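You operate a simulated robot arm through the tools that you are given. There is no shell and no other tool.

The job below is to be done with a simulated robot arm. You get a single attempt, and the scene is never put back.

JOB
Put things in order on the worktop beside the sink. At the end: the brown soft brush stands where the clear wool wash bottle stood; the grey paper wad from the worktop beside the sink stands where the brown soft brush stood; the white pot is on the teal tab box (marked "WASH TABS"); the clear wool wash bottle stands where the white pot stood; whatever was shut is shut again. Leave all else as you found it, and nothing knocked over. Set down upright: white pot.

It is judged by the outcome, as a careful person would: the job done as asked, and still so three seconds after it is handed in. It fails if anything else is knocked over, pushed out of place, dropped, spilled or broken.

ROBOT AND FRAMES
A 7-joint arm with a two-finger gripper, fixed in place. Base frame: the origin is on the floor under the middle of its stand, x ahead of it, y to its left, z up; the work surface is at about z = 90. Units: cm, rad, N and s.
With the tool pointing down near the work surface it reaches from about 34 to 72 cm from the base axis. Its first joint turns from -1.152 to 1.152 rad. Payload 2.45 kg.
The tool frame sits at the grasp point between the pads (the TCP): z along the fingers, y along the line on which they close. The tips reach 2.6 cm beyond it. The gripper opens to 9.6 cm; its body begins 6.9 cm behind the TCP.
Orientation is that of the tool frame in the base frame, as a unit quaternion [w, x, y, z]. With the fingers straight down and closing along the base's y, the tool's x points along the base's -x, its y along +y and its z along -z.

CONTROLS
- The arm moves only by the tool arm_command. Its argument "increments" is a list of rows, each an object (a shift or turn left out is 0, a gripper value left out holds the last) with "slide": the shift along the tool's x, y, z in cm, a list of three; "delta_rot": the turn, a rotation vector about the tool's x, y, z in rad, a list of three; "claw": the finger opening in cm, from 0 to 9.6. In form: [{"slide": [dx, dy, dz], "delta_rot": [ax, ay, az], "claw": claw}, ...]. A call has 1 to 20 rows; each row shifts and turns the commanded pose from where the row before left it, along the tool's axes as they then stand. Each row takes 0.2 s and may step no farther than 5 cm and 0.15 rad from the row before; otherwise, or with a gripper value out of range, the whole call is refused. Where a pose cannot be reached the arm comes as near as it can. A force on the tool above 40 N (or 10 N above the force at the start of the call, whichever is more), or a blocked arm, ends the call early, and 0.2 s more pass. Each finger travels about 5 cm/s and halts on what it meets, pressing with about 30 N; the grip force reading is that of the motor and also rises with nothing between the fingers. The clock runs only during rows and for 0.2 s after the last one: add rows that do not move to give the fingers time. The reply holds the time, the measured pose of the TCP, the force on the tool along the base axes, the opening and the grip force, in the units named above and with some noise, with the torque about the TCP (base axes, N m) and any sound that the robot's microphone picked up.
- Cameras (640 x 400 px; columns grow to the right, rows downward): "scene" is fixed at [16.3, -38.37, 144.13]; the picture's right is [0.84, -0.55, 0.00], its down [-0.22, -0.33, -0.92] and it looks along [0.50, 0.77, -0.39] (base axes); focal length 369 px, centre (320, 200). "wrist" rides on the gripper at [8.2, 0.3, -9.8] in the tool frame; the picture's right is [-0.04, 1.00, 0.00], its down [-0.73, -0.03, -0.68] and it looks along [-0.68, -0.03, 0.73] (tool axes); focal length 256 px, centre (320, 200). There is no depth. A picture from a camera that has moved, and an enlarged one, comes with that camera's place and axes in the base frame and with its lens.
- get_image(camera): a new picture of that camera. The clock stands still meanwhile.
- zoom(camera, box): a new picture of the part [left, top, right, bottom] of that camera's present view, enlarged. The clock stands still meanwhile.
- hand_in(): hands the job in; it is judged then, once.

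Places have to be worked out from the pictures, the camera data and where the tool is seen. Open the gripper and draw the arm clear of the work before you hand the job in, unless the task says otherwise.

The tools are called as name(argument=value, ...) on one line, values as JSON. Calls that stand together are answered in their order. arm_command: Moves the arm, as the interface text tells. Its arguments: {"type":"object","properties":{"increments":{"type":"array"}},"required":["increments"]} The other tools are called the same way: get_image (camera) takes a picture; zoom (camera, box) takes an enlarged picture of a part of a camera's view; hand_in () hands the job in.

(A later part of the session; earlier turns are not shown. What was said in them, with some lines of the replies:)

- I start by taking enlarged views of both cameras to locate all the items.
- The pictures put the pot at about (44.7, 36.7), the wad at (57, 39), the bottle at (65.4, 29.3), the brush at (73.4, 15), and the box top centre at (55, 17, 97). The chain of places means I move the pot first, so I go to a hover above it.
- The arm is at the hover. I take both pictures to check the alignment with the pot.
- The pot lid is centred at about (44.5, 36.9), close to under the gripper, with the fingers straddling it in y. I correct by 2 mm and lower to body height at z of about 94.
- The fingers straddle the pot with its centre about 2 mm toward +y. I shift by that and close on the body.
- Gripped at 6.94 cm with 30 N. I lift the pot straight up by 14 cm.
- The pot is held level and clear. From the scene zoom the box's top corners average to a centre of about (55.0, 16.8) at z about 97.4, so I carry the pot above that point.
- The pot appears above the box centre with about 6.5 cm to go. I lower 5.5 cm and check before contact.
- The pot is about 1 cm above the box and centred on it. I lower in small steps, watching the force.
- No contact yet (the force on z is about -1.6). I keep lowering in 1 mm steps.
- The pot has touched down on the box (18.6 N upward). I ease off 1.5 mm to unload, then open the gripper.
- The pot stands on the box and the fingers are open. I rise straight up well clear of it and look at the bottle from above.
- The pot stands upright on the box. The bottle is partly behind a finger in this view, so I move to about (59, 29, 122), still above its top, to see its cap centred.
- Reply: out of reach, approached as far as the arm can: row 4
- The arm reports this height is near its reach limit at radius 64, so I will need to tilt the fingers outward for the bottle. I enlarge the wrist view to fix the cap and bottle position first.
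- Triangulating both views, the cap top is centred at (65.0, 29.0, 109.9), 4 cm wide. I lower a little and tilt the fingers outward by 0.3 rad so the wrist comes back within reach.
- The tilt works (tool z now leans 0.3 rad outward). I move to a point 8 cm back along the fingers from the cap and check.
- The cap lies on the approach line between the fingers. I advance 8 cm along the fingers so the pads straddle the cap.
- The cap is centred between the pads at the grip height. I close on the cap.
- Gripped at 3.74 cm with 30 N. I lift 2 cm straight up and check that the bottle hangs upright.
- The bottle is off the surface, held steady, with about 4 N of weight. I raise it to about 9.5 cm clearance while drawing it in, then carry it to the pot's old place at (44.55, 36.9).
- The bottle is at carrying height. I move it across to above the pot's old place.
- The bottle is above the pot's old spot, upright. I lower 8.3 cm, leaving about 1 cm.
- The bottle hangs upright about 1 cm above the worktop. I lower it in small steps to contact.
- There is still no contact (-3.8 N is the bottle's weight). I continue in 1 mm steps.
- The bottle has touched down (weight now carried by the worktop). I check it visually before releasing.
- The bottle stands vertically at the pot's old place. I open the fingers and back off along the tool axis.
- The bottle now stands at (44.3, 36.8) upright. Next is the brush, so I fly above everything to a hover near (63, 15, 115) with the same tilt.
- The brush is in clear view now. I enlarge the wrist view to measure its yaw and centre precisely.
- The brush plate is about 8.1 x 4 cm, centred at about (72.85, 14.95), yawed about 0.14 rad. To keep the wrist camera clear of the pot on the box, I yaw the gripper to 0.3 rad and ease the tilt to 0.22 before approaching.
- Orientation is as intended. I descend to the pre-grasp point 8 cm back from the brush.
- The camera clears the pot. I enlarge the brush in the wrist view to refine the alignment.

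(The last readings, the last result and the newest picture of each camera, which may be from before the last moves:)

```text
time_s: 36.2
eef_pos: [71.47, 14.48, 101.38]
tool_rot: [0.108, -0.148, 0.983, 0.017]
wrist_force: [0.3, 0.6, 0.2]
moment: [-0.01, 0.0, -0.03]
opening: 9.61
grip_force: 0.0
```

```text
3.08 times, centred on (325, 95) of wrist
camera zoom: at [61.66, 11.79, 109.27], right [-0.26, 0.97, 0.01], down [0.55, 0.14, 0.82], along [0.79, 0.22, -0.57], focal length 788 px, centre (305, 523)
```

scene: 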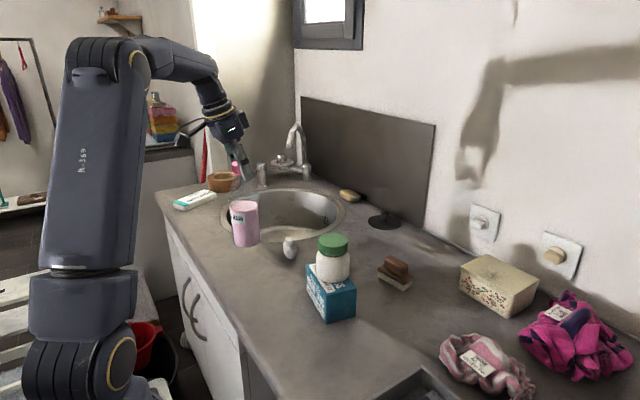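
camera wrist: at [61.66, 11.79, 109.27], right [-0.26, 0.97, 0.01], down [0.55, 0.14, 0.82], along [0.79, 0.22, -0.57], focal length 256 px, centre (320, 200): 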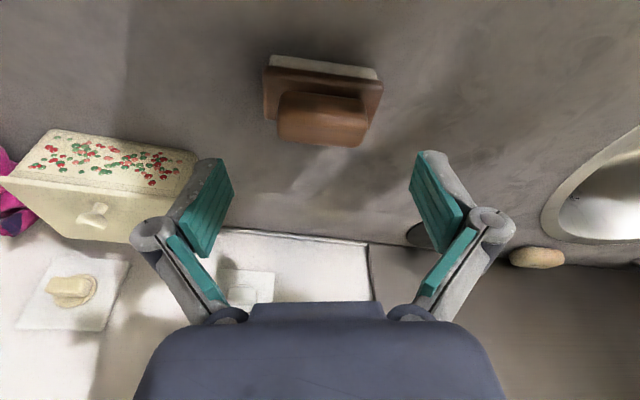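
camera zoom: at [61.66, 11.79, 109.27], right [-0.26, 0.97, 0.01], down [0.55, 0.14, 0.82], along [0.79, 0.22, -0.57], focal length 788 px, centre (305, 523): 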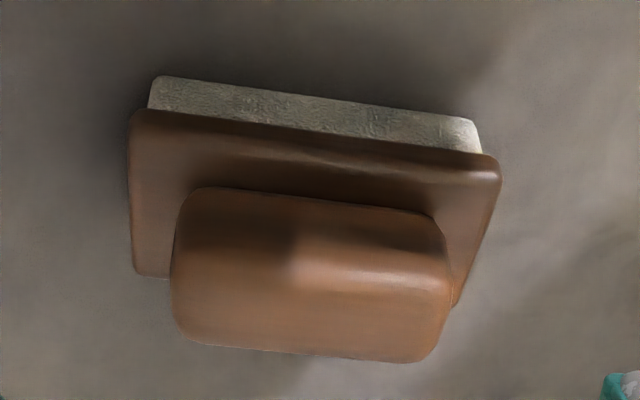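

The plate is 8.4 cm long, so straddling it leaves little room. The handle (about 6 cm long, z 93 to 96) is safer, so I set the yaw to 0.2 and come in with the tips just above the plate, stopping 2 cm short to check.

arm_command(increments=[{"delta_rot": [0.0218, 0, 0.0976]}, {"slide": [-0.17, 0.07, 1.25]}, {"slide": [-0.17, 0.07, 1.25]}, {"slide": [-0.16, 0.07, 1.25]}, {}])

get_image(camera="wrist")

zoom(camera="scene", box=[310, 190, 450, 310])

```text
time_s: 37.4
eef_pos: [72.44, 15.12, 97.97]
tool_rot: [0.108, -0.099, 0.989, 0.011]
wrist_force: [-0.4, -0.7, -0.2]
moment: [0.04, 0.02, -0.04]
opening: 9.6
grip_force: 0.1
```

```text
taken
camera wrist: at [62.43, 13.29, 105.91], right [-0.16, 0.99, 0.01], down [0.56, 0.08, 0.82], along [0.81, 0.14, -0.57], focal length 256 px, centre (320, 200)
```

wrist: 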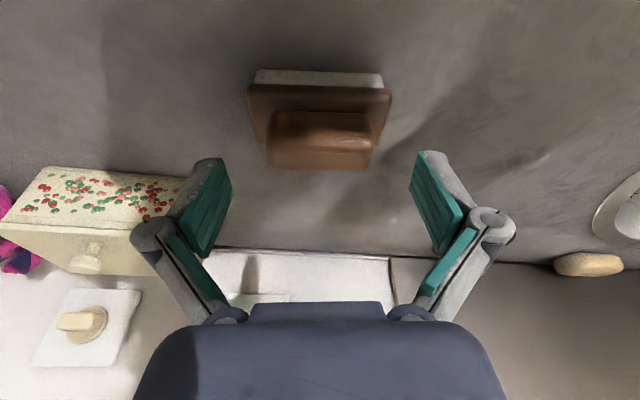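

```text
3.33 times, centred on (380, 250) of scene
camera zoom: at [16.3, -38.37, 144.13], right [0.84, -0.55, 0.0], down [-0.22, -0.33, -0.92], along [0.5, 0.77, -0.39], focal length 1228 px, centre (120, 33)
```

zoom: 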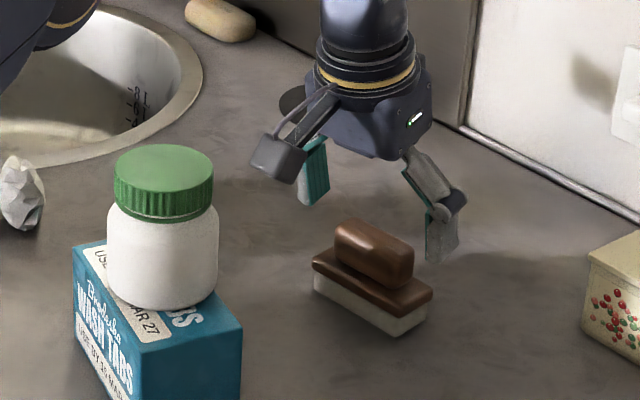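

The handle is centred horizontally between the fingers. I advance the last 2 cm so the tips are just above the plate.

arm_command(increments=[{"slide": [0, 0, 0.8]}, {"slide": [0, 0, 0.7]}, {"slide": [0, 0, 0.5]}, {}])

get_image(camera="wrist")

zoom(camera="scene", box=[330, 190, 450, 310])

```text
time_s: 38.4
eef_pos: [72.79, 15.05, 96.15]
tool_rot: [0.109, -0.099, 0.989, 0.011]
wrist_force: [0.5, -0.4, 0.2]
moment: [-0.02, 0.04, -0.03]
opening: 9.58
grip_force: 0.0
```

```text
taken
camera wrist: at [62.82, 13.32, 104.03], right [-0.16, 0.99, 0.01], down [0.56, 0.08, 0.82], along [0.81, 0.14, -0.57], focal length 256 px, centre (320, 200)
```

wrist: 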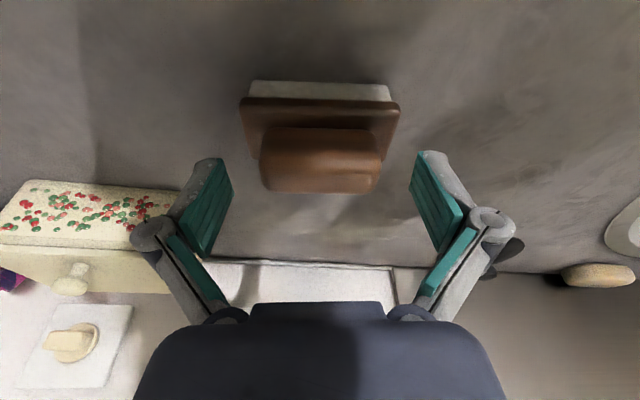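

```text
3.33 times, centred on (390, 250) of scene
camera zoom: at [16.3, -38.37, 144.13], right [0.84, -0.55, 0.0], down [-0.22, -0.33, -0.92], along [0.5, 0.77, -0.39], focal length 1228 px, centre (87, 33)
```

zoom: 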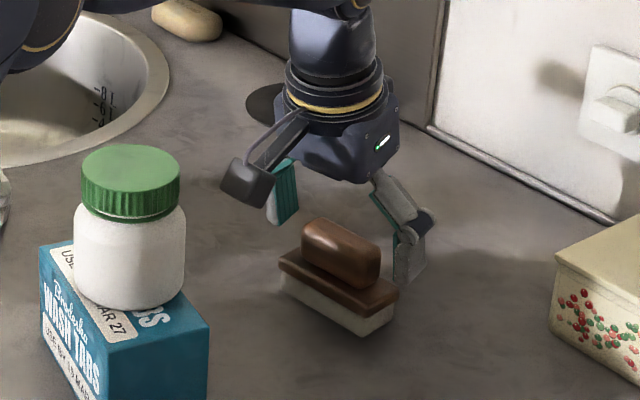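

The pads are lined up with the handle ends and the tips sit about 0.5 cm above the plate. I close on the handle.

arm_command(increments=[{"claw": 8.0}, {"claw": 6.6}, {"claw": 5.6}, {"claw": 4.5}, {"claw": 4.5}, {"claw": 4.5}])

get_image(camera="wrist")

zoom(camera="scene", box=[330, 190, 450, 310])

```text
time_s: 39.8
eef_pos: [72.74, 14.97, 96.1]
tool_rot: [0.108, -0.099, 0.989, 0.011]
wrist_force: [-0.7, 0.1, 1.2]
moment: [-0.07, 0.04, -0.06]
opening: 6.22
grip_force: 30.0
```

```text
taken
camera wrist: at [62.82, 13.31, 104.05], right [-0.16, 0.99, 0.01], down [0.56, 0.08, 0.82], along [0.81, 0.14, -0.57], focal length 256 px, centre (320, 200)
```

wrist: 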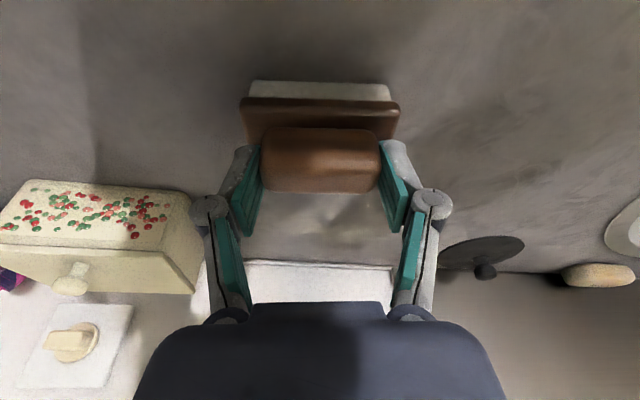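

```text
3.33 times, centred on (390, 250) of scene
camera zoom: at [16.3, -38.37, 144.13], right [0.84, -0.55, 0.0], down [-0.22, -0.33, -0.92], along [0.5, 0.77, -0.39], focal length 1228 px, centre (87, 33)
```

zoom: 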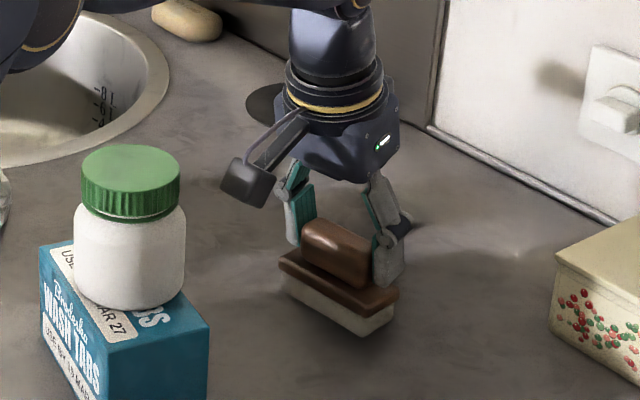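

The handle is gripped at 6.2 cm. I lift 2 cm and check.

arm_command(increments=[{"slide": [-0.065, 0, -0.293]}, {"slide": [-0.11, 0, -0.488]}, {"slide": [-0.13, 0, -0.585]}, {"slide": [-0.13, 0, -0.585]}, {}])

zoom(camera="scene", box=[330, 190, 450, 310])

```text
time_s: 41.0
eef_pos: [72.97, 15.06, 98.16]
tool_rot: [0.11, -0.099, 0.989, 0.011]
wrist_force: [-0.1, -0.1, -0.2]
moment: [0.01, 0.0, 0.04]
opening: 6.21
grip_force: 29.6
```

```text
3.33 times, centred on (390, 250) of scene
camera zoom: at [16.3, -38.37, 144.13], right [0.84, -0.55, 0.0], down [-0.22, -0.33, -0.92], along [0.5, 0.77, -0.39], focal length 1228 px, centre (87, 33)
```

zoom: 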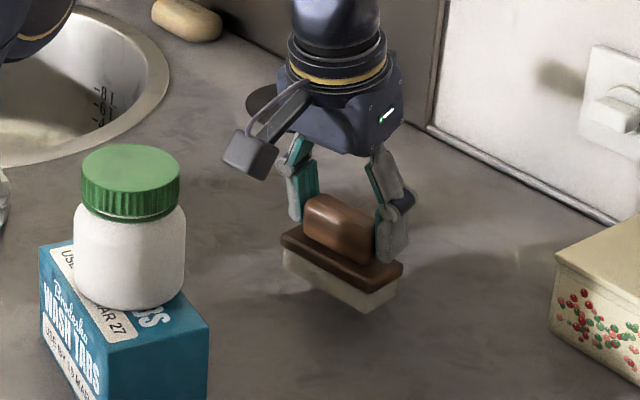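

The brush hangs level in the grip. I raise it further and carry it across to the bottle's old place at (65, 29).

arm_command(increments=[{"slide": [-0.38, 0, -1.71]}, {"slide": [-0.38, 0, -1.71]}, {"slide": [0.412, 1.273, -0.092]}, {"slide": [0.824, 2.547, -0.184]}, {"slide": [0.824, 2.547, -0.184]}, {"slide": [0.824, 2.547, -0.184]}, {"slide": [0.824, 2.547, -0.184]}, {"slide": [0.824, 2.547, -0.184]}, {"slide": [0.412, 1.273, -0.092]}, {}])

get_image(camera="wrist")

zoom(camera="scene", box=[270, 160, 430, 300])

```text
time_s: 43.2
eef_pos: [64.84, 29.12, 101.74]
tool_rot: [0.109, -0.098, 0.989, 0.012]
wrist_force: [0.5, -0.7, -1.7]
moment: [0.02, 0.03, -0.03]
opening: 6.16
grip_force: 29.5
```

```text
taken
camera wrist: at [54.9, 27.5, 109.64], right [-0.16, 0.99, 0.01], down [0.56, 0.08, 0.82], along [0.81, 0.14, -0.57], focal length 256 px, centre (320, 200)
```

wrist: 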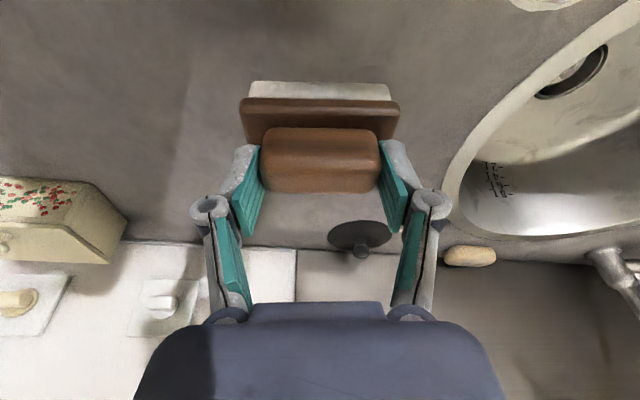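

```text
2.86 times, centred on (350, 230) of scene
camera zoom: at [16.3, -38.37, 144.13], right [0.84, -0.55, 0.0], down [-0.22, -0.33, -0.92], along [0.5, 0.77, -0.39], focal length 1053 px, centre (234, 114)
```

zoom: 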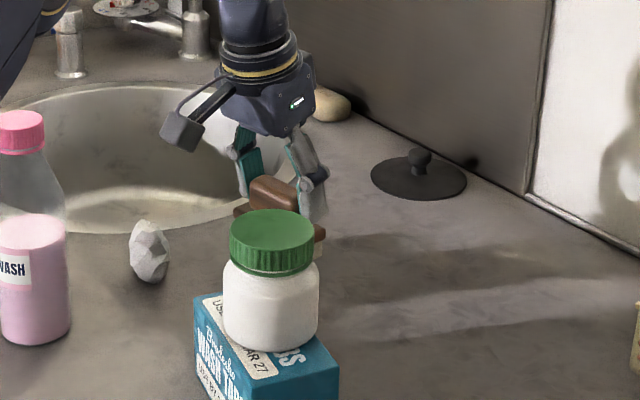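

The brush is above the bottle's old spot with nothing beneath it. I lower 5 cm, then step down to contact.

arm_command(increments=[{"slide": [0.3, 0, 1.37]}, {"slide": [0.4, 0, 1.76]}, {"slide": [0.26, 0, 1.17]}, {"slide": [0.13, 0, 0.585]}, {"slide": [0.044, 0, 0.195]}, {}])

```text
time_s: 44.6
eef_pos: [64.85, 29.03, 96.45]
tool_rot: [0.109, -0.099, 0.989, 0.011]
wrist_force: [-0.7, 0.0, -0.7]
moment: [-0.01, 0.02, -0.02]
opening: 6.15
grip_force: 29.3
```

About 3 mm remain by my estimate. I step down by 1 mm at a time.

arm_command(increments=[{"slide": [0.022, 0, 0.098]}, {"slide": [0.022, 0, 0.098]}, {"slide": [0.022, 0, 0.098]}, {}])

```text
time_s: 45.6
eef_pos: [65.02, 29.02, 96.13]
tool_rot: [0.11, -0.098, 0.989, 0.011]
wrist_force: [-4.5, 0.9, 8.3]
moment: [-0.34, 0.15, -0.19]
opening: 6.17
grip_force: 29.8
```

Contact at z 96.1 with 8 N. I release the brush and back off along the tool axis.

arm_command(increments=[{"claw": 6.8}, {"claw": 7.6}, {"claw": 9.0}, {"claw": 9.6}, {"claw": 9.6}, {"slide": [0, 0, -1.0]}, {"slide": [0, 0, -2.5]}, {"slide": [0, 0, -4.0]}, {"slide": [0, 0, -3.0]}, {}])

get_image(camera="wrist")

get_image(camera="scene")

```text
time_s: 47.8
eef_pos: [62.91, 28.69, 106.32]
tool_rot: [0.109, -0.099, 0.989, 0.011]
wrist_force: [0.0, -0.4, 0.3]
moment: [-0.02, 0.02, -0.02]
opening: 9.61
grip_force: 0.0
```

```text
taken
camera wrist: at [52.89, 26.96, 114.21], right [-0.16, 0.99, 0.01], down [0.56, 0.08, 0.82], along [0.81, 0.14, -0.57], focal length 256 px, centre (320, 200)
```

wrist: 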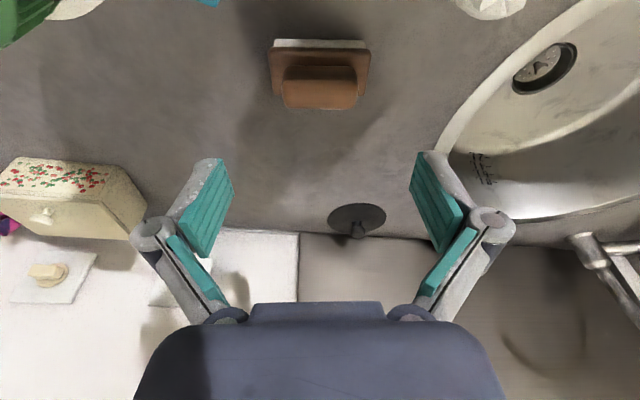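

```text
taken
```

scene: 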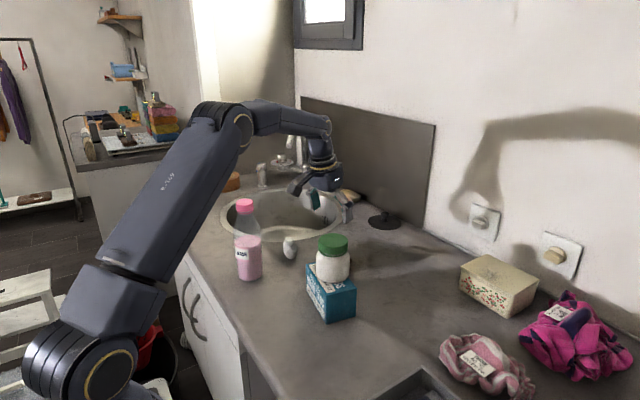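

The brush stands where the bottle stood. Now the wad: with the bottle nearby I yaw the gripper to about 1.1 rad so the wrist camera stays away from the bottle, and narrow the opening.

arm_command(increments=[{"slide": [0, 0, -2.0]}, {"delta_rot": [-0.0327, 0, -0.1463]}, {"delta_rot": [-0.0327, 0, -0.1463]}, {"delta_rot": [-0.0327, 0, -0.1463]}, {"delta_rot": [-0.0327, 0, -0.1463]}, {"delta_rot": [-0.0327, 0, -0.1463]}, {"delta_rot": [-0.0327, 0, -0.1463]}, {"delta_rot": [0, -0.03, 0], "claw": 7.5}, {}])

```text
time_s: 49.8
eef_pos: [62.32, 28.39, 108.3]
tool_rot: [0.107, -0.518, 0.846, 0.065]
wrist_force: [0.1, 0.3, 0.0]
moment: [0.02, 0.0, 0.02]
opening: 7.52
grip_force: 0.0
```

Yaw 1.1 and tilt 0.25 confirmed. I move to a spot about 11 cm back from the wad along the fingers and look.

arm_command(increments=[{"slide": [-0.885, 2.4, 0.8]}, {"slide": [-0.885, 2.4, 1.3]}, {"slide": [-0.885, 2.4, 1.5]}, {"slide": [-0.885, 2.4, 1.7]}, {}])

get_image(camera="wrist")

zoom(camera="scene", box=[220, 160, 380, 300])

```text
time_s: 51.0
eef_pos: [55.97, 37.0, 103.74]
tool_rot: [0.106, -0.518, 0.846, 0.065]
wrist_force: [-0.1, -1.3, 0.0]
moment: [-0.01, -0.02, -0.03]
opening: 7.51
grip_force: 0.0
```

```text
taken
camera wrist: at [50.94, 27.89, 111.34], right [-0.87, 0.49, 0.01], down [0.27, 0.47, 0.84], along [0.41, 0.73, -0.54], focal length 256 px, centre (320, 200)
```

wrist: 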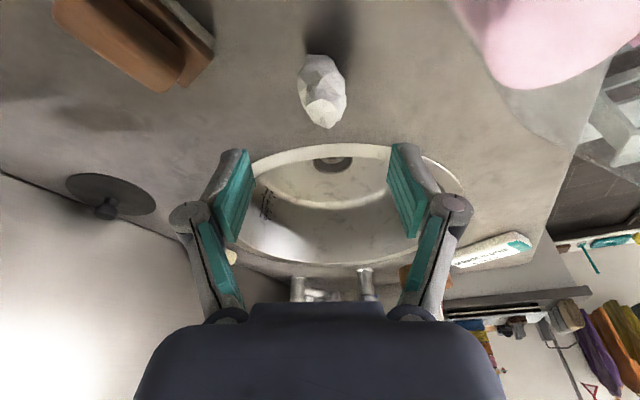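

```text
2.86 times, centred on (300, 230) of scene
camera zoom: at [16.3, -38.37, 144.13], right [0.84, -0.55, 0.0], down [-0.22, -0.33, -0.92], along [0.5, 0.77, -0.39], focal length 1053 px, centre (377, 114)
```

zoom: 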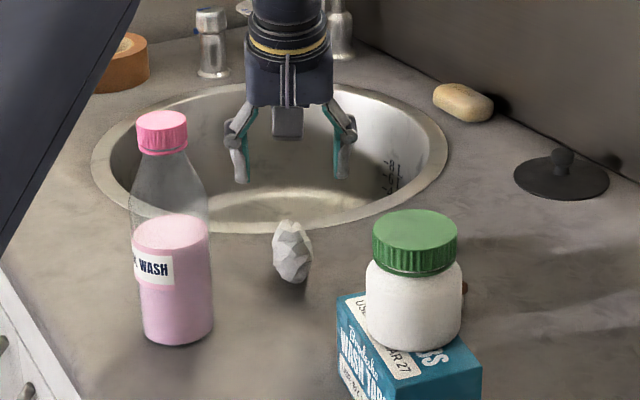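

The wad is about 4 cm wide across the fingers, centred near (57.05, 39.3), top at about z 95.3. I advance 7.5 cm along the fingers and re-check.

arm_command(increments=[{"slide": [0.02, 0.02, 2.5]}, {"slide": [0.02, 0.02, 2.5]}, {"slide": [0.02, 0.02, 2.5]}, {}])

get_image(camera="wrist")

zoom(camera="scene", box=[220, 170, 360, 290])

```text
time_s: 52.0
eef_pos: [56.51, 38.43, 96.68]
tool_rot: [0.106, -0.518, 0.847, 0.066]
wrist_force: [-0.1, -0.1, 0.6]
moment: [0.01, -0.01, 0.02]
opening: 7.51
grip_force: 0.1
```

```text
taken
camera wrist: at [51.47, 29.5, 104.17], right [-0.87, 0.49, 0.01], down [0.27, 0.47, 0.84], along [0.41, 0.73, -0.54], focal length 256 px, centre (320, 200)
```

wrist: 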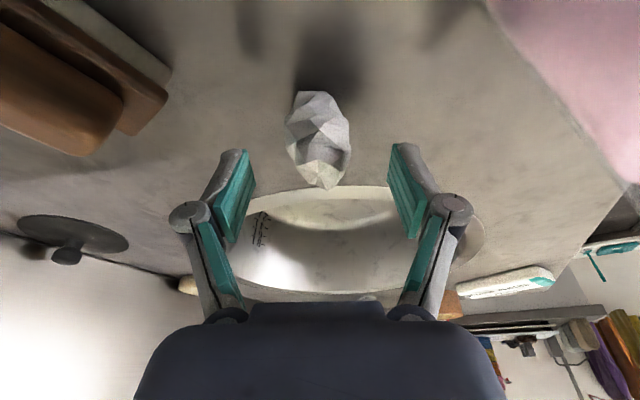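

```text
3.33 times, centred on (290, 230) of scene
camera zoom: at [16.3, -38.37, 144.13], right [0.84, -0.55, 0.0], down [-0.22, -0.33, -0.92], along [0.5, 0.77, -0.39], focal length 1228 px, centre (420, 100)
```

zoom: 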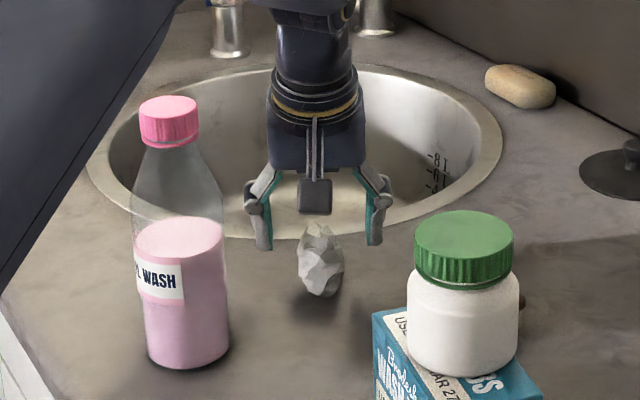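

The wad is centred between the fingers and the remaining distance is 3.3 cm. I advance and close on it.

arm_command(increments=[{"slide": [0, 0, 1.5]}, {"slide": [0, 0, 1.2]}, {"slide": [0, 0, 0.5]}, {}])

get_image(camera="wrist")

zoom(camera="scene", box=[240, 190, 340, 290])

```text
time_s: 53.0
eef_pos: [56.96, 39.21, 93.64]
tool_rot: [0.107, -0.518, 0.846, 0.065]
wrist_force: [0.0, -1.3, -0.3]
moment: [-0.03, -0.01, 0.01]
opening: 7.49
grip_force: 0.0
```

```text
taken
camera wrist: at [51.9, 30.24, 101.17], right [-0.87, 0.49, 0.01], down [0.27, 0.47, 0.84], along [0.41, 0.73, -0.54], focal length 256 px, centre (320, 200)
```

wrist: 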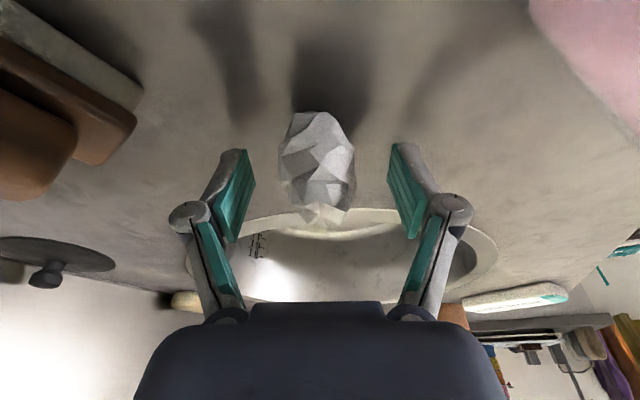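

```text
4.00 times, centred on (290, 240) of scene
camera zoom: at [16.3, -38.37, 144.13], right [0.84, -0.55, 0.0], down [-0.22, -0.33, -0.92], along [0.5, 0.77, -0.39], focal length 1474 px, centre (440, 40)
```

zoom: 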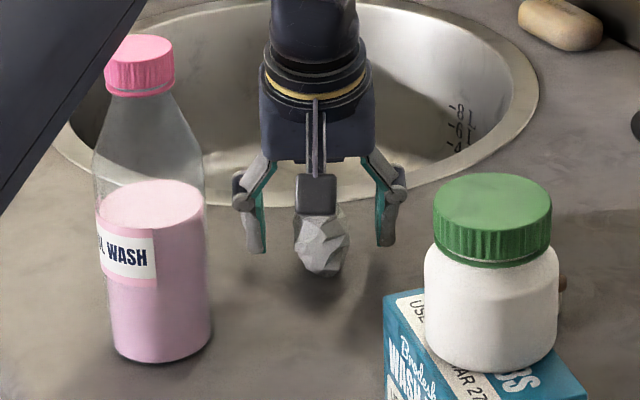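

The wad sits between the pads. I close on it.

arm_command(increments=[{"claw": 6.0}, {"claw": 4.6}, {"claw": 3.4}, {"claw": 2.5}, {"claw": 2.5}, {"claw": 2.5}])

get_image(camera="wrist")

```text
time_s: 54.4
eef_pos: [56.96, 39.29, 93.67]
tool_rot: [0.106, -0.518, 0.846, 0.064]
wrist_force: [-0.8, -0.2, 0.1]
moment: [0.02, -0.05, 0.0]
opening: 2.61
grip_force: 30.8
```

```text
taken
camera wrist: at [51.9, 30.24, 101.17], right [-0.87, 0.49, 0.01], down [0.27, 0.47, 0.84], along [0.41, 0.73, -0.54], focal length 256 px, centre (320, 200)
```

wrist: 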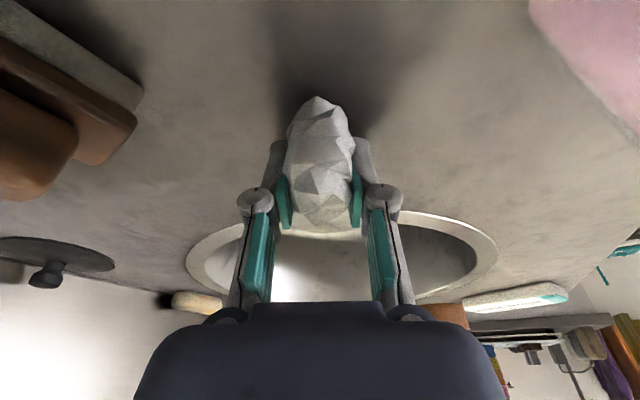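

The wad turned a little as the fingers closed, now at 2.6 cm, which is close to the commanded opening. I command tighter to be sure it is actually held.

arm_command(increments=[{"claw": 1.5}, {"claw": 1.0}, {"claw": 1.0}])

zoom(camera="wrist", box=[230, 70, 420, 260])

zoom(camera="scene", box=[250, 200, 330, 280])

```text
time_s: 55.2
eef_pos: [56.95, 39.32, 93.6]
tool_rot: [0.106, -0.518, 0.846, 0.064]
wrist_force: [-0.6, -0.3, 1.0]
moment: [0.01, 0.04, 0.0]
opening: 2.61
grip_force: 30.5
```

```text
2.11 times, centred on (325, 165) of wrist
camera zoom: at [51.9, 30.24, 101.17], right [-0.87, 0.49, 0.01], down [0.27, 0.47, 0.84], along [0.41, 0.73, -0.54], focal length 539 px, centre (310, 274)
```

zoom: 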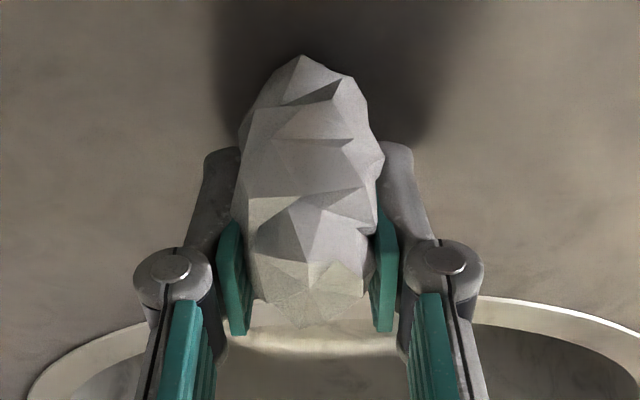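

```text
5.00 times, centred on (290, 240) of scene
camera zoom: at [16.3, -38.37, 144.13], right [0.84, -0.55, 0.0], down [-0.22, -0.33, -0.92], along [0.5, 0.77, -0.39], focal length 1843 px, centre (470, 0)
```

zoom: 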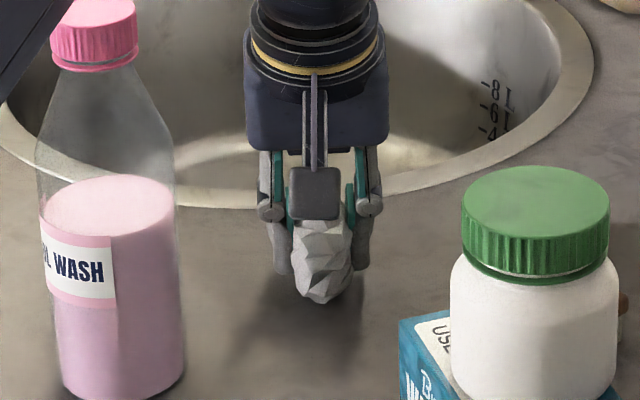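

The wad is firmly held at 2.61 cm. I lift it 2.5 cm and check that it stays in the grip.

arm_command(increments=[{"slide": [-0.124, 0, -0.484]}, {"slide": [-0.247, 0, -0.969]}, {"slide": [-0.247, 0, -0.969]}, {}])

zoom(camera="scene", box=[240, 180, 340, 280])

zoom(camera="wrist", box=[230, 70, 420, 260])

```text
time_s: 56.2
eef_pos: [57.19, 39.43, 96.3]
tool_rot: [0.108, -0.518, 0.846, 0.065]
wrist_force: [-0.7, -0.8, -0.1]
moment: [-0.01, 0.02, 0.03]
opening: 2.61
grip_force: 30.2
```

```text
4.00 times, centred on (290, 230) of scene
camera zoom: at [16.3, -38.37, 144.13], right [0.84, -0.55, 0.0], down [-0.22, -0.33, -0.92], along [0.5, 0.77, -0.39], focal length 1474 px, centre (440, 80)
```

zoom: 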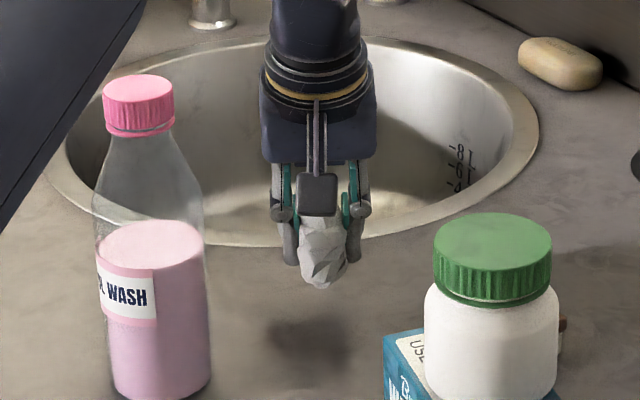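

```text
2.11 times, centred on (325, 165) of wrist
camera zoom: at [52.05, 30.23, 103.78], right [-0.87, 0.49, 0.01], down [0.27, 0.47, 0.84], along [0.41, 0.73, -0.54], focal length 539 px, centre (310, 274)
```

zoom: 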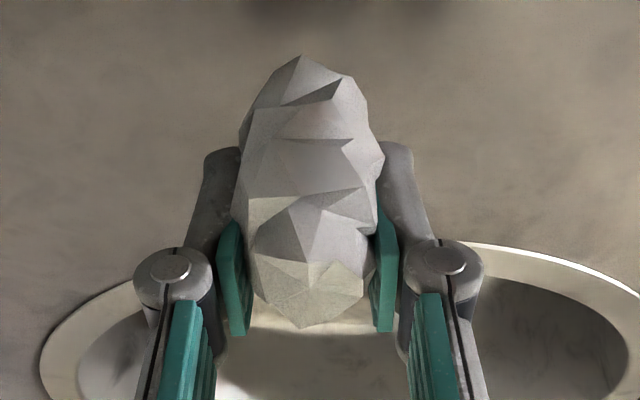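

The wad is held securely. I lift it to z about 105 and carry it over the brush to about (68, 22), keeping the camera above the pot.

arm_command(increments=[{"slide": [-0.545, 0, -2.13]}, {"slide": [-0.545, 0, -2.13]}, {"slide": [-0.545, 0, -2.13]}, {"slide": [-0.545, 0, -2.13]}, {"slide": [0.85, -1.46, -0.22]}, {"slide": [1.69, -2.93, -0.43]}, {"slide": [1.69, -2.93, -0.43]}, {"slide": [1.69, -2.93, -0.43]}, {"slide": [1.69, -2.93, -0.43]}, {"slide": [1.69, -2.93, -0.43]}, {"slide": [0.85, -1.46, -0.22]}, {}])

get_image(camera="scene")

```text
time_s: 58.8
eef_pos: [67.83, 22.21, 105.06]
tool_rot: [0.106, -0.518, 0.846, 0.065]
wrist_force: [0.2, 0.0, -0.6]
moment: [0.0, 0.02, -0.01]
opening: 2.59
grip_force: 30.3
```

```text
taken
```

scene: 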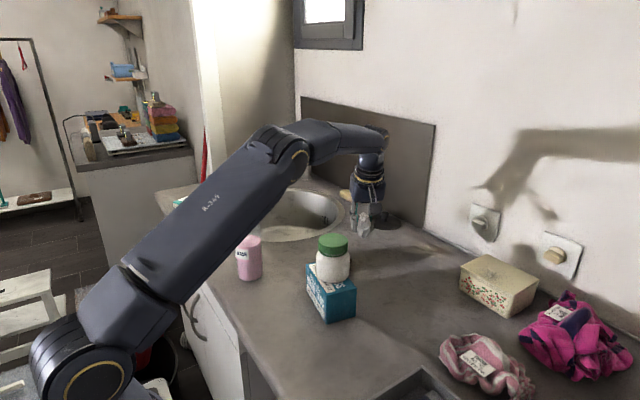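

All fine so far. I turn the gripper back to a yaw of about 0.4 to face outward.

arm_command(increments=[{"delta_rot": [0.0346, 0, 0.1356]}, {"delta_rot": [0.0346, 0, 0.1356]}, {"delta_rot": [0.0346, 0, 0.1356]}, {"delta_rot": [0.0346, 0, 0.1356]}, {"delta_rot": [0.0346, 0, 0.1356]}, {}])

get_image(camera="wrist")

```text
time_s: 60.2
eef_pos: [67.82, 22.02, 104.94]
tool_rot: [0.123, -0.195, 0.973, 0.025]
wrist_force: [0.0, -0.7, -0.7]
moment: [0.0, 0.03, 0.01]
opening: 2.6
grip_force: 30.5
```

```text
taken
camera wrist: at [58.08, 18.35, 112.57], right [-0.35, 0.94, 0.01], down [0.51, 0.18, 0.84], along [0.78, 0.3, -0.54], focal length 256 px, centre (320, 200)
```

wrist: 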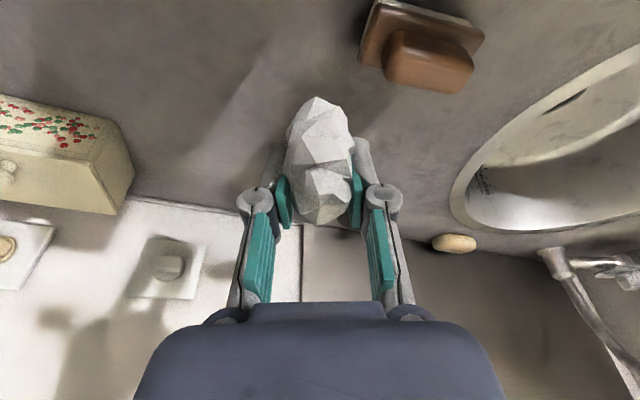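

Orientation is right. I move over the brush's old place (with a small offset because the wad's centre sits slightly inward of the grasp point) and descend to about z 98.

arm_command(increments=[{"slide": [-0.5, -2.125, 0.644]}, {"slide": [-0.5, -2.125, 0.644]}, {"slide": [-0.5, -2.125, 0.644]}, {"slide": [-0.5, -2.125, 0.644]}, {"slide": [0.412, 0, 1.615]}, {"slide": [0.412, 0, 1.615]}, {"slide": [0.412, 0, 1.615]}, {}])

get_image(camera="wrist")

zoom(camera="scene", box=[310, 180, 450, 320])

```text
time_s: 62.0
eef_pos: [73.2, 15.35, 97.88]
tool_rot: [0.122, -0.196, 0.973, 0.024]
wrist_force: [-0.8, -0.1, -0.4]
moment: [0.03, 0.05, 0.03]
opening: 2.62
grip_force: 30.1
```

```text
taken
camera wrist: at [63.64, 11.68, 105.53], right [-0.35, 0.94, 0.01], down [0.51, 0.18, 0.84], along [0.78, 0.3, -0.54], focal length 256 px, centre (320, 200)
```

wrist: 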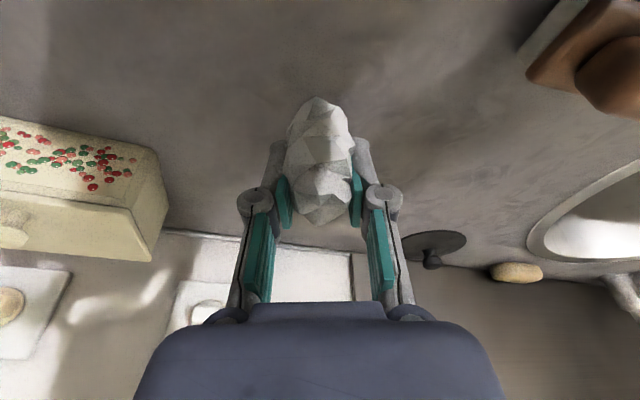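

```text
2.86 times, centred on (380, 250) of scene
camera zoom: at [16.3, -38.37, 144.13], right [0.84, -0.55, 0.0], down [-0.22, -0.33, -0.92], along [0.5, 0.77, -0.39], focal length 1053 px, centre (149, 57)
```

zoom: 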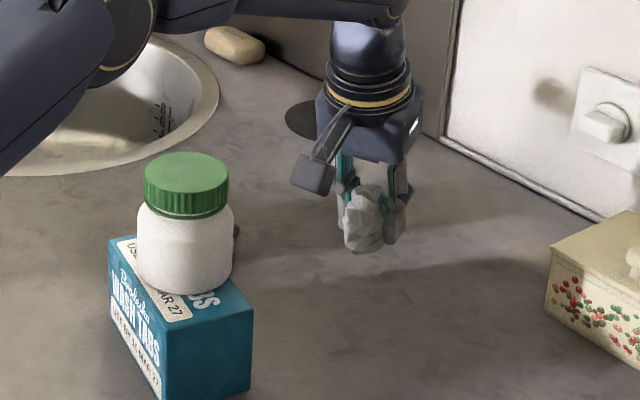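

The wad is over the brush's old spot, about 4 cm up. I lower 3.1 cm with a 3 mm correction in y.

arm_command(increments=[{"slide": [0.3, -0.15, 1.17]}, {"slide": [0.3, -0.15, 1.17]}, {"slide": [0.17, 0, 0.66]}, {}])

zoom(camera="scene", box=[330, 210, 430, 310])

```text
time_s: 63.0
eef_pos: [73.45, 15.06, 94.79]
tool_rot: [0.121, -0.196, 0.973, 0.025]
wrist_force: [-0.2, 0.3, -0.8]
moment: [0.01, -0.02, -0.02]
opening: 2.62
grip_force: 30.0
```

```text
4.00 times, centred on (380, 260) of scene
camera zoom: at [16.3, -38.37, 144.13], right [0.84, -0.55, 0.0], down [-0.22, -0.33, -0.92], along [0.5, 0.77, -0.39], focal length 1474 px, centre (80, -40)
```

zoom: 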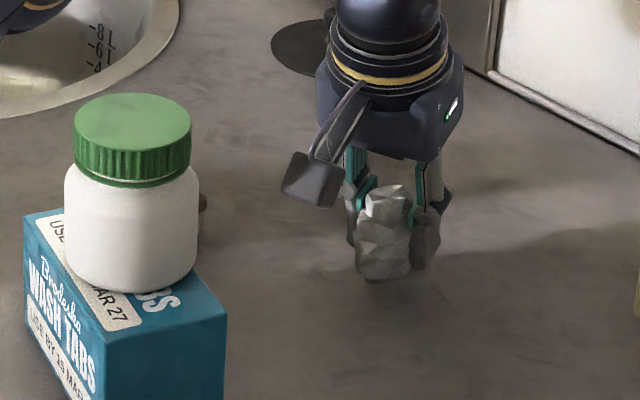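

About 1 cm remains. I step down in small increments until contact.

arm_command(increments=[{"slide": [0.05, 0, 0.194]}, {"slide": [0.05, 0, 0.194]}, {"slide": [0.037, 0, 0.145]}, {"slide": [0.037, 0, 0.145]}, {"slide": [0.025, 0, 0.097]}])

```text
time_s: 64.2
eef_pos: [73.68, 15.08, 94.12]
tool_rot: [0.122, -0.196, 0.973, 0.024]
wrist_force: [-0.3, 0.4, 0.2]
moment: [0.02, -0.04, 0.03]
opening: 2.63
grip_force: 30.0
```

No contact yet at z 94.1. I continue down in 1 mm steps.

arm_command(increments=[{"slide": [0.025, 0, 0.097]}, {"slide": [0.025, 0, 0.097]}, {"slide": [0.025, 0, 0.097]}, {}])

zoom(camera="scene", box=[340, 220, 420, 300])

```text
time_s: 65.2
eef_pos: [73.53, 15.04, 93.62]
tool_rot: [0.121, -0.196, 0.973, 0.025]
wrist_force: [0.4, -0.3, -0.1]
moment: [0.0, 0.02, 0.03]
opening: 2.59
grip_force: 30.0
```

```text
5.00 times, centred on (380, 260) of scene
camera zoom: at [16.3, -38.37, 144.13], right [0.84, -0.55, 0.0], down [-0.22, -0.33, -0.92], along [0.5, 0.77, -0.39], focal length 1843 px, centre (20, -100)
```

zoom: 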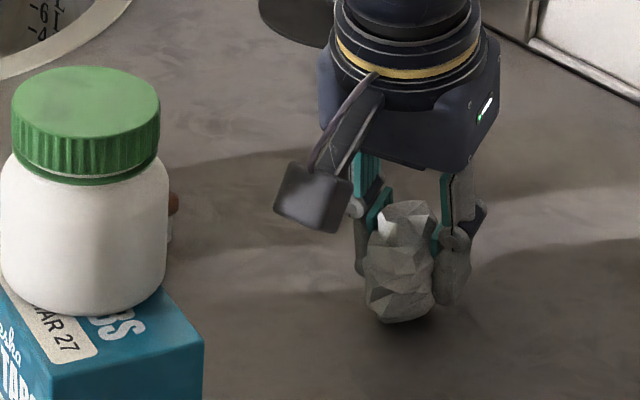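

The wad is at the height at which it was picked up, and nearly touching. I step down two more millimetres.

arm_command(increments=[{"slide": [0.025, 0, 0.097]}, {"slide": [0.025, 0, 0.097]}, {}])

```text
time_s: 66.0
eef_pos: [73.76, 15.09, 93.5]
tool_rot: [0.123, -0.196, 0.973, 0.024]
wrist_force: [-0.6, 0.1, 2.6]
moment: [-0.01, 0.09, -0.01]
opening: 2.62
grip_force: 29.8
```

A 2.6 N upward reading shows the wad has touched the worktop. I open gently to about 5 cm and look.

arm_command(increments=[{"claw": 2.9}, {"claw": 3.2}, {"claw": 3.6}, {"claw": 4.2}, {"claw": 5.0}, {"claw": 6.0}, {}])

get_image(camera="wrist")

zoom(camera="scene", box=[340, 220, 420, 300])

```text
time_s: 67.6
eef_pos: [73.57, 15.13, 93.53]
tool_rot: [0.121, -0.196, 0.973, 0.024]
wrist_force: [0.4, -0.1, 0.3]
moment: [0.01, 0.01, 0.02]
opening: 5.96
grip_force: 0.0
```

```text
taken
camera wrist: at [63.97, 11.31, 101.1], right [-0.35, 0.94, 0.01], down [0.51, 0.18, 0.84], along [0.78, 0.3, -0.54], focal length 256 px, centre (320, 200)
```

wrist: 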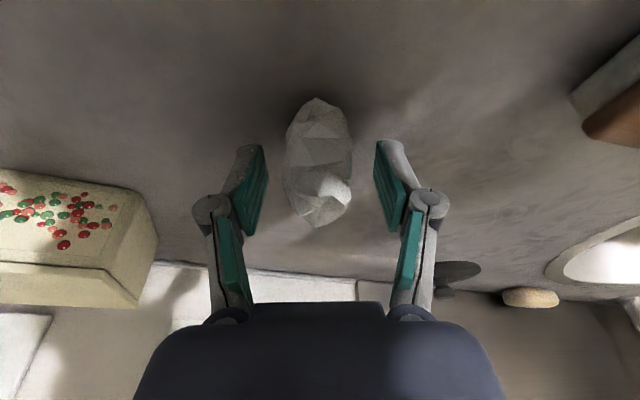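

```text
5.00 times, centred on (380, 260) of scene
camera zoom: at [16.3, -38.37, 144.13], right [0.84, -0.55, 0.0], down [-0.22, -0.33, -0.92], along [0.5, 0.77, -0.39], focal length 1843 px, centre (20, -100)
```

zoom: 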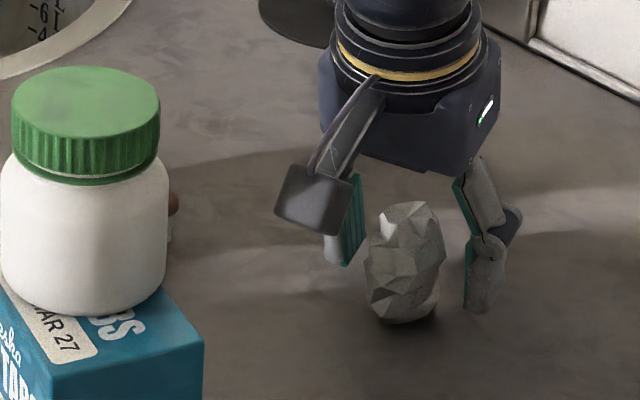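

The wad stands on its own at about (73.1, 14.9), where the brush stood. I open wider and back off along the tool axis.

arm_command(increments=[{"claw": 7.5}, {"slide": [0, 0, -1.0]}, {"slide": [0, 0, -2.5]}, {"slide": [0, 0, -4.0]}, {"slide": [0, 0, -4.0]}, {}])

get_image(camera="wrist")

get_image(camera="scene")

```text
time_s: 69.0
eef_pos: [70.75, 14.08, 104.63]
tool_rot: [0.122, -0.196, 0.973, 0.025]
wrist_force: [0.7, 0.4, 0.1]
moment: [-0.01, 0.0, 0.02]
opening: 7.51
grip_force: 0.1
```

```text
taken
camera wrist: at [61.13, 10.43, 112.2], right [-0.35, 0.94, 0.01], down [0.51, 0.18, 0.84], along [0.78, 0.3, -0.54], focal length 256 px, centre (320, 200)
```

wrist: 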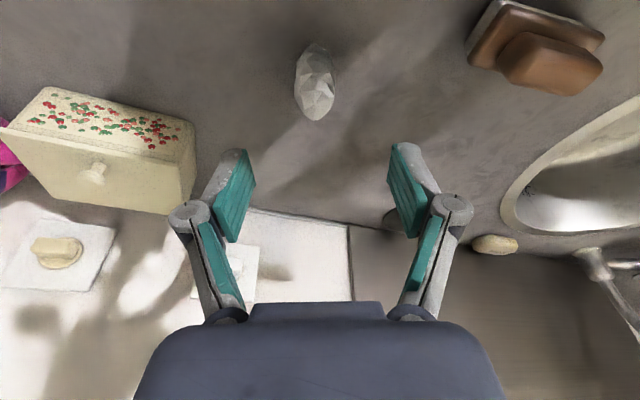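

```text
taken
```

scene: 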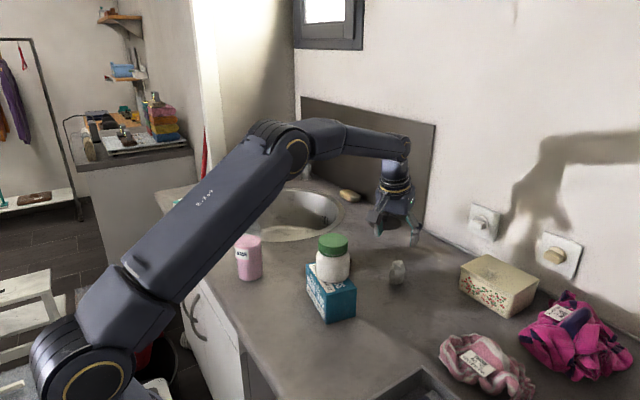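

Everything stands as wanted from this view. I draw the arm up and back above the pot and box, then restore the tool to about its starting pose for a final check.

arm_command(increments=[{"slide": [0.37, 0.155, -2.675]}, {"slide": [0.37, 0.155, -2.675]}, {"slide": [0.37, 0.155, -2.675]}, {"slide": [0.37, 0.155, -2.675]}, {"slide": [2.74, 0.684, -1.88]}, {"slide": [2.74, 0.684, -1.88]}, {"slide": [2.74, 0.684, -1.88]}, {"slide": [2.74, 0.684, -1.88]}, {"slide": [2.74, 0.684, -1.88]}, {"slide": [2.74, 0.684, -1.88]}, {"slide": [2.74, 0.684, -1.88]}, {"delta_rot": [0, 0.125, 0]}, {"delta_rot": [0, 0.125, 0]}, {"delta_rot": [0, 0, 0.132]}, {"delta_rot": [0, 0, 0.132]}, {"delta_rot": [0, 0, 0.132], "claw": 9.6}, {}])

get_image(camera="wrist")

get_image(camera="scene")

```text
time_s: 72.6
eef_pos: [45.07, 8.83, 122.67]
tool_rot: [-0.001, -0.002, 1.0, 0.0]
wrist_force: [-0.6, 0.4, 0.2]
moment: [-0.01, 0.01, -0.01]
opening: 9.61
grip_force: 0.0
```

```text
taken
camera wrist: at [36.82, 9.1, 132.56], right [0.04, 1.0, 0.0], down [0.73, -0.03, 0.68], along [0.68, -0.03, -0.73], focal length 256 px, centre (320, 200)
```

wrist: 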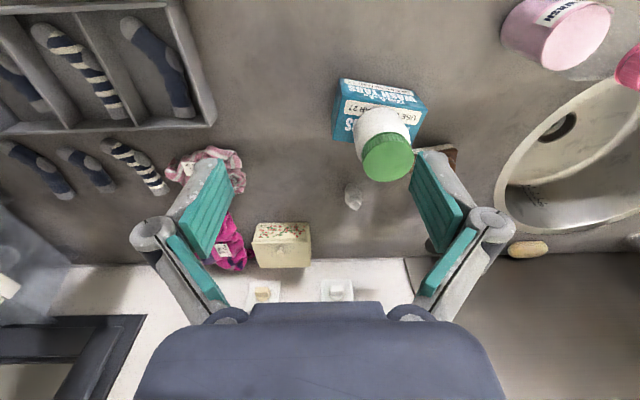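

```text
taken
```

scene: 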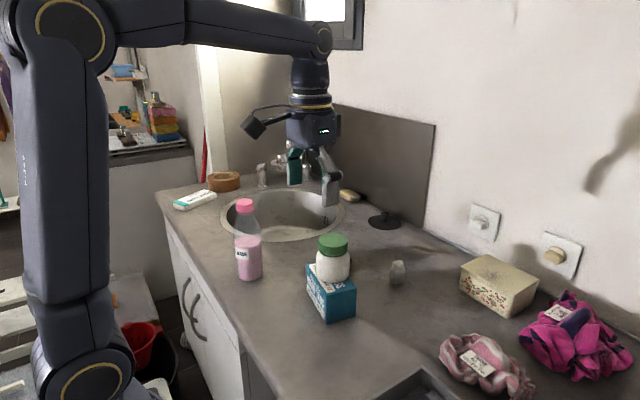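

The arm is clear. I take one last enlarged look at the arranged items to confirm that all are standing still.

zoom(camera="scene", box=[210, 180, 450, 330])

zoom(camera="wrist", box=[320, 60, 480, 220])

```text
2.67 times, centred on (330, 255) of scene
camera zoom: at [16.3, -38.37, 144.13], right [0.84, -0.55, 0.0], down [-0.22, -0.33, -0.92], along [0.5, 0.77, -0.39], focal length 983 px, centre (293, 53)
```

zoom: 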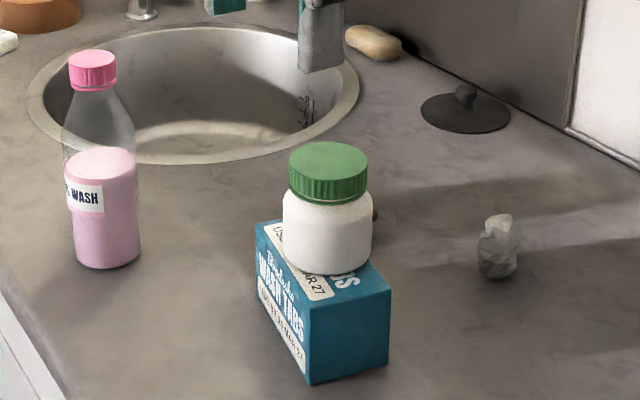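

```text
2.50 times, centred on (400, 140) of wrist
camera zoom: at [36.82, 9.1, 132.56], right [0.04, 1.0, 0.0], down [0.73, -0.03, 0.68], along [0.68, -0.03, -0.73], focal length 640 px, centre (120, 350)
```

zoom: 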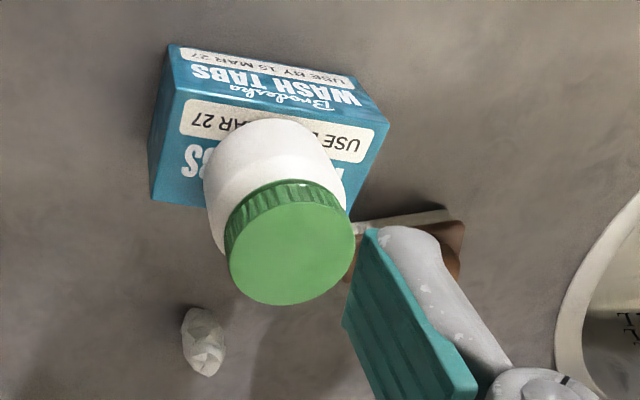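

The pot is upright on the unmoved box. The bottle stands at the pot's old place, the brush at the bottle's and the wad at the brush's; nothing else has shifted and the arm is clear with the gripper open. I hand the job in.

hand_in()

```text
The job is handed in.
```

I finished the job and handed it in. In the last pictures, everything stands where you asked:

- **White pot:** upright on the teal "WASH TABS" box, near its centre. The box has not moved.
- **Clear wool wash bottle:** upright where the pot stood, within about half a centimetre.
- **Brown soft brush:** bristles down where the bottle stood, within about half a centimetre. The pot and gripper partly hid it in the last pictures, so this comes from a clear view just after I set it down.
- **Grey paper wad:** standing where the brush stood, within about half a centimetre. It turned a little in the grip when I picked it up, so it faces a different way than before.

Nothing was opened, so nothing needed shutting. I saw nothing else moved, knocked over or spilled. The gripper is open and the arm is clear of the worktop.
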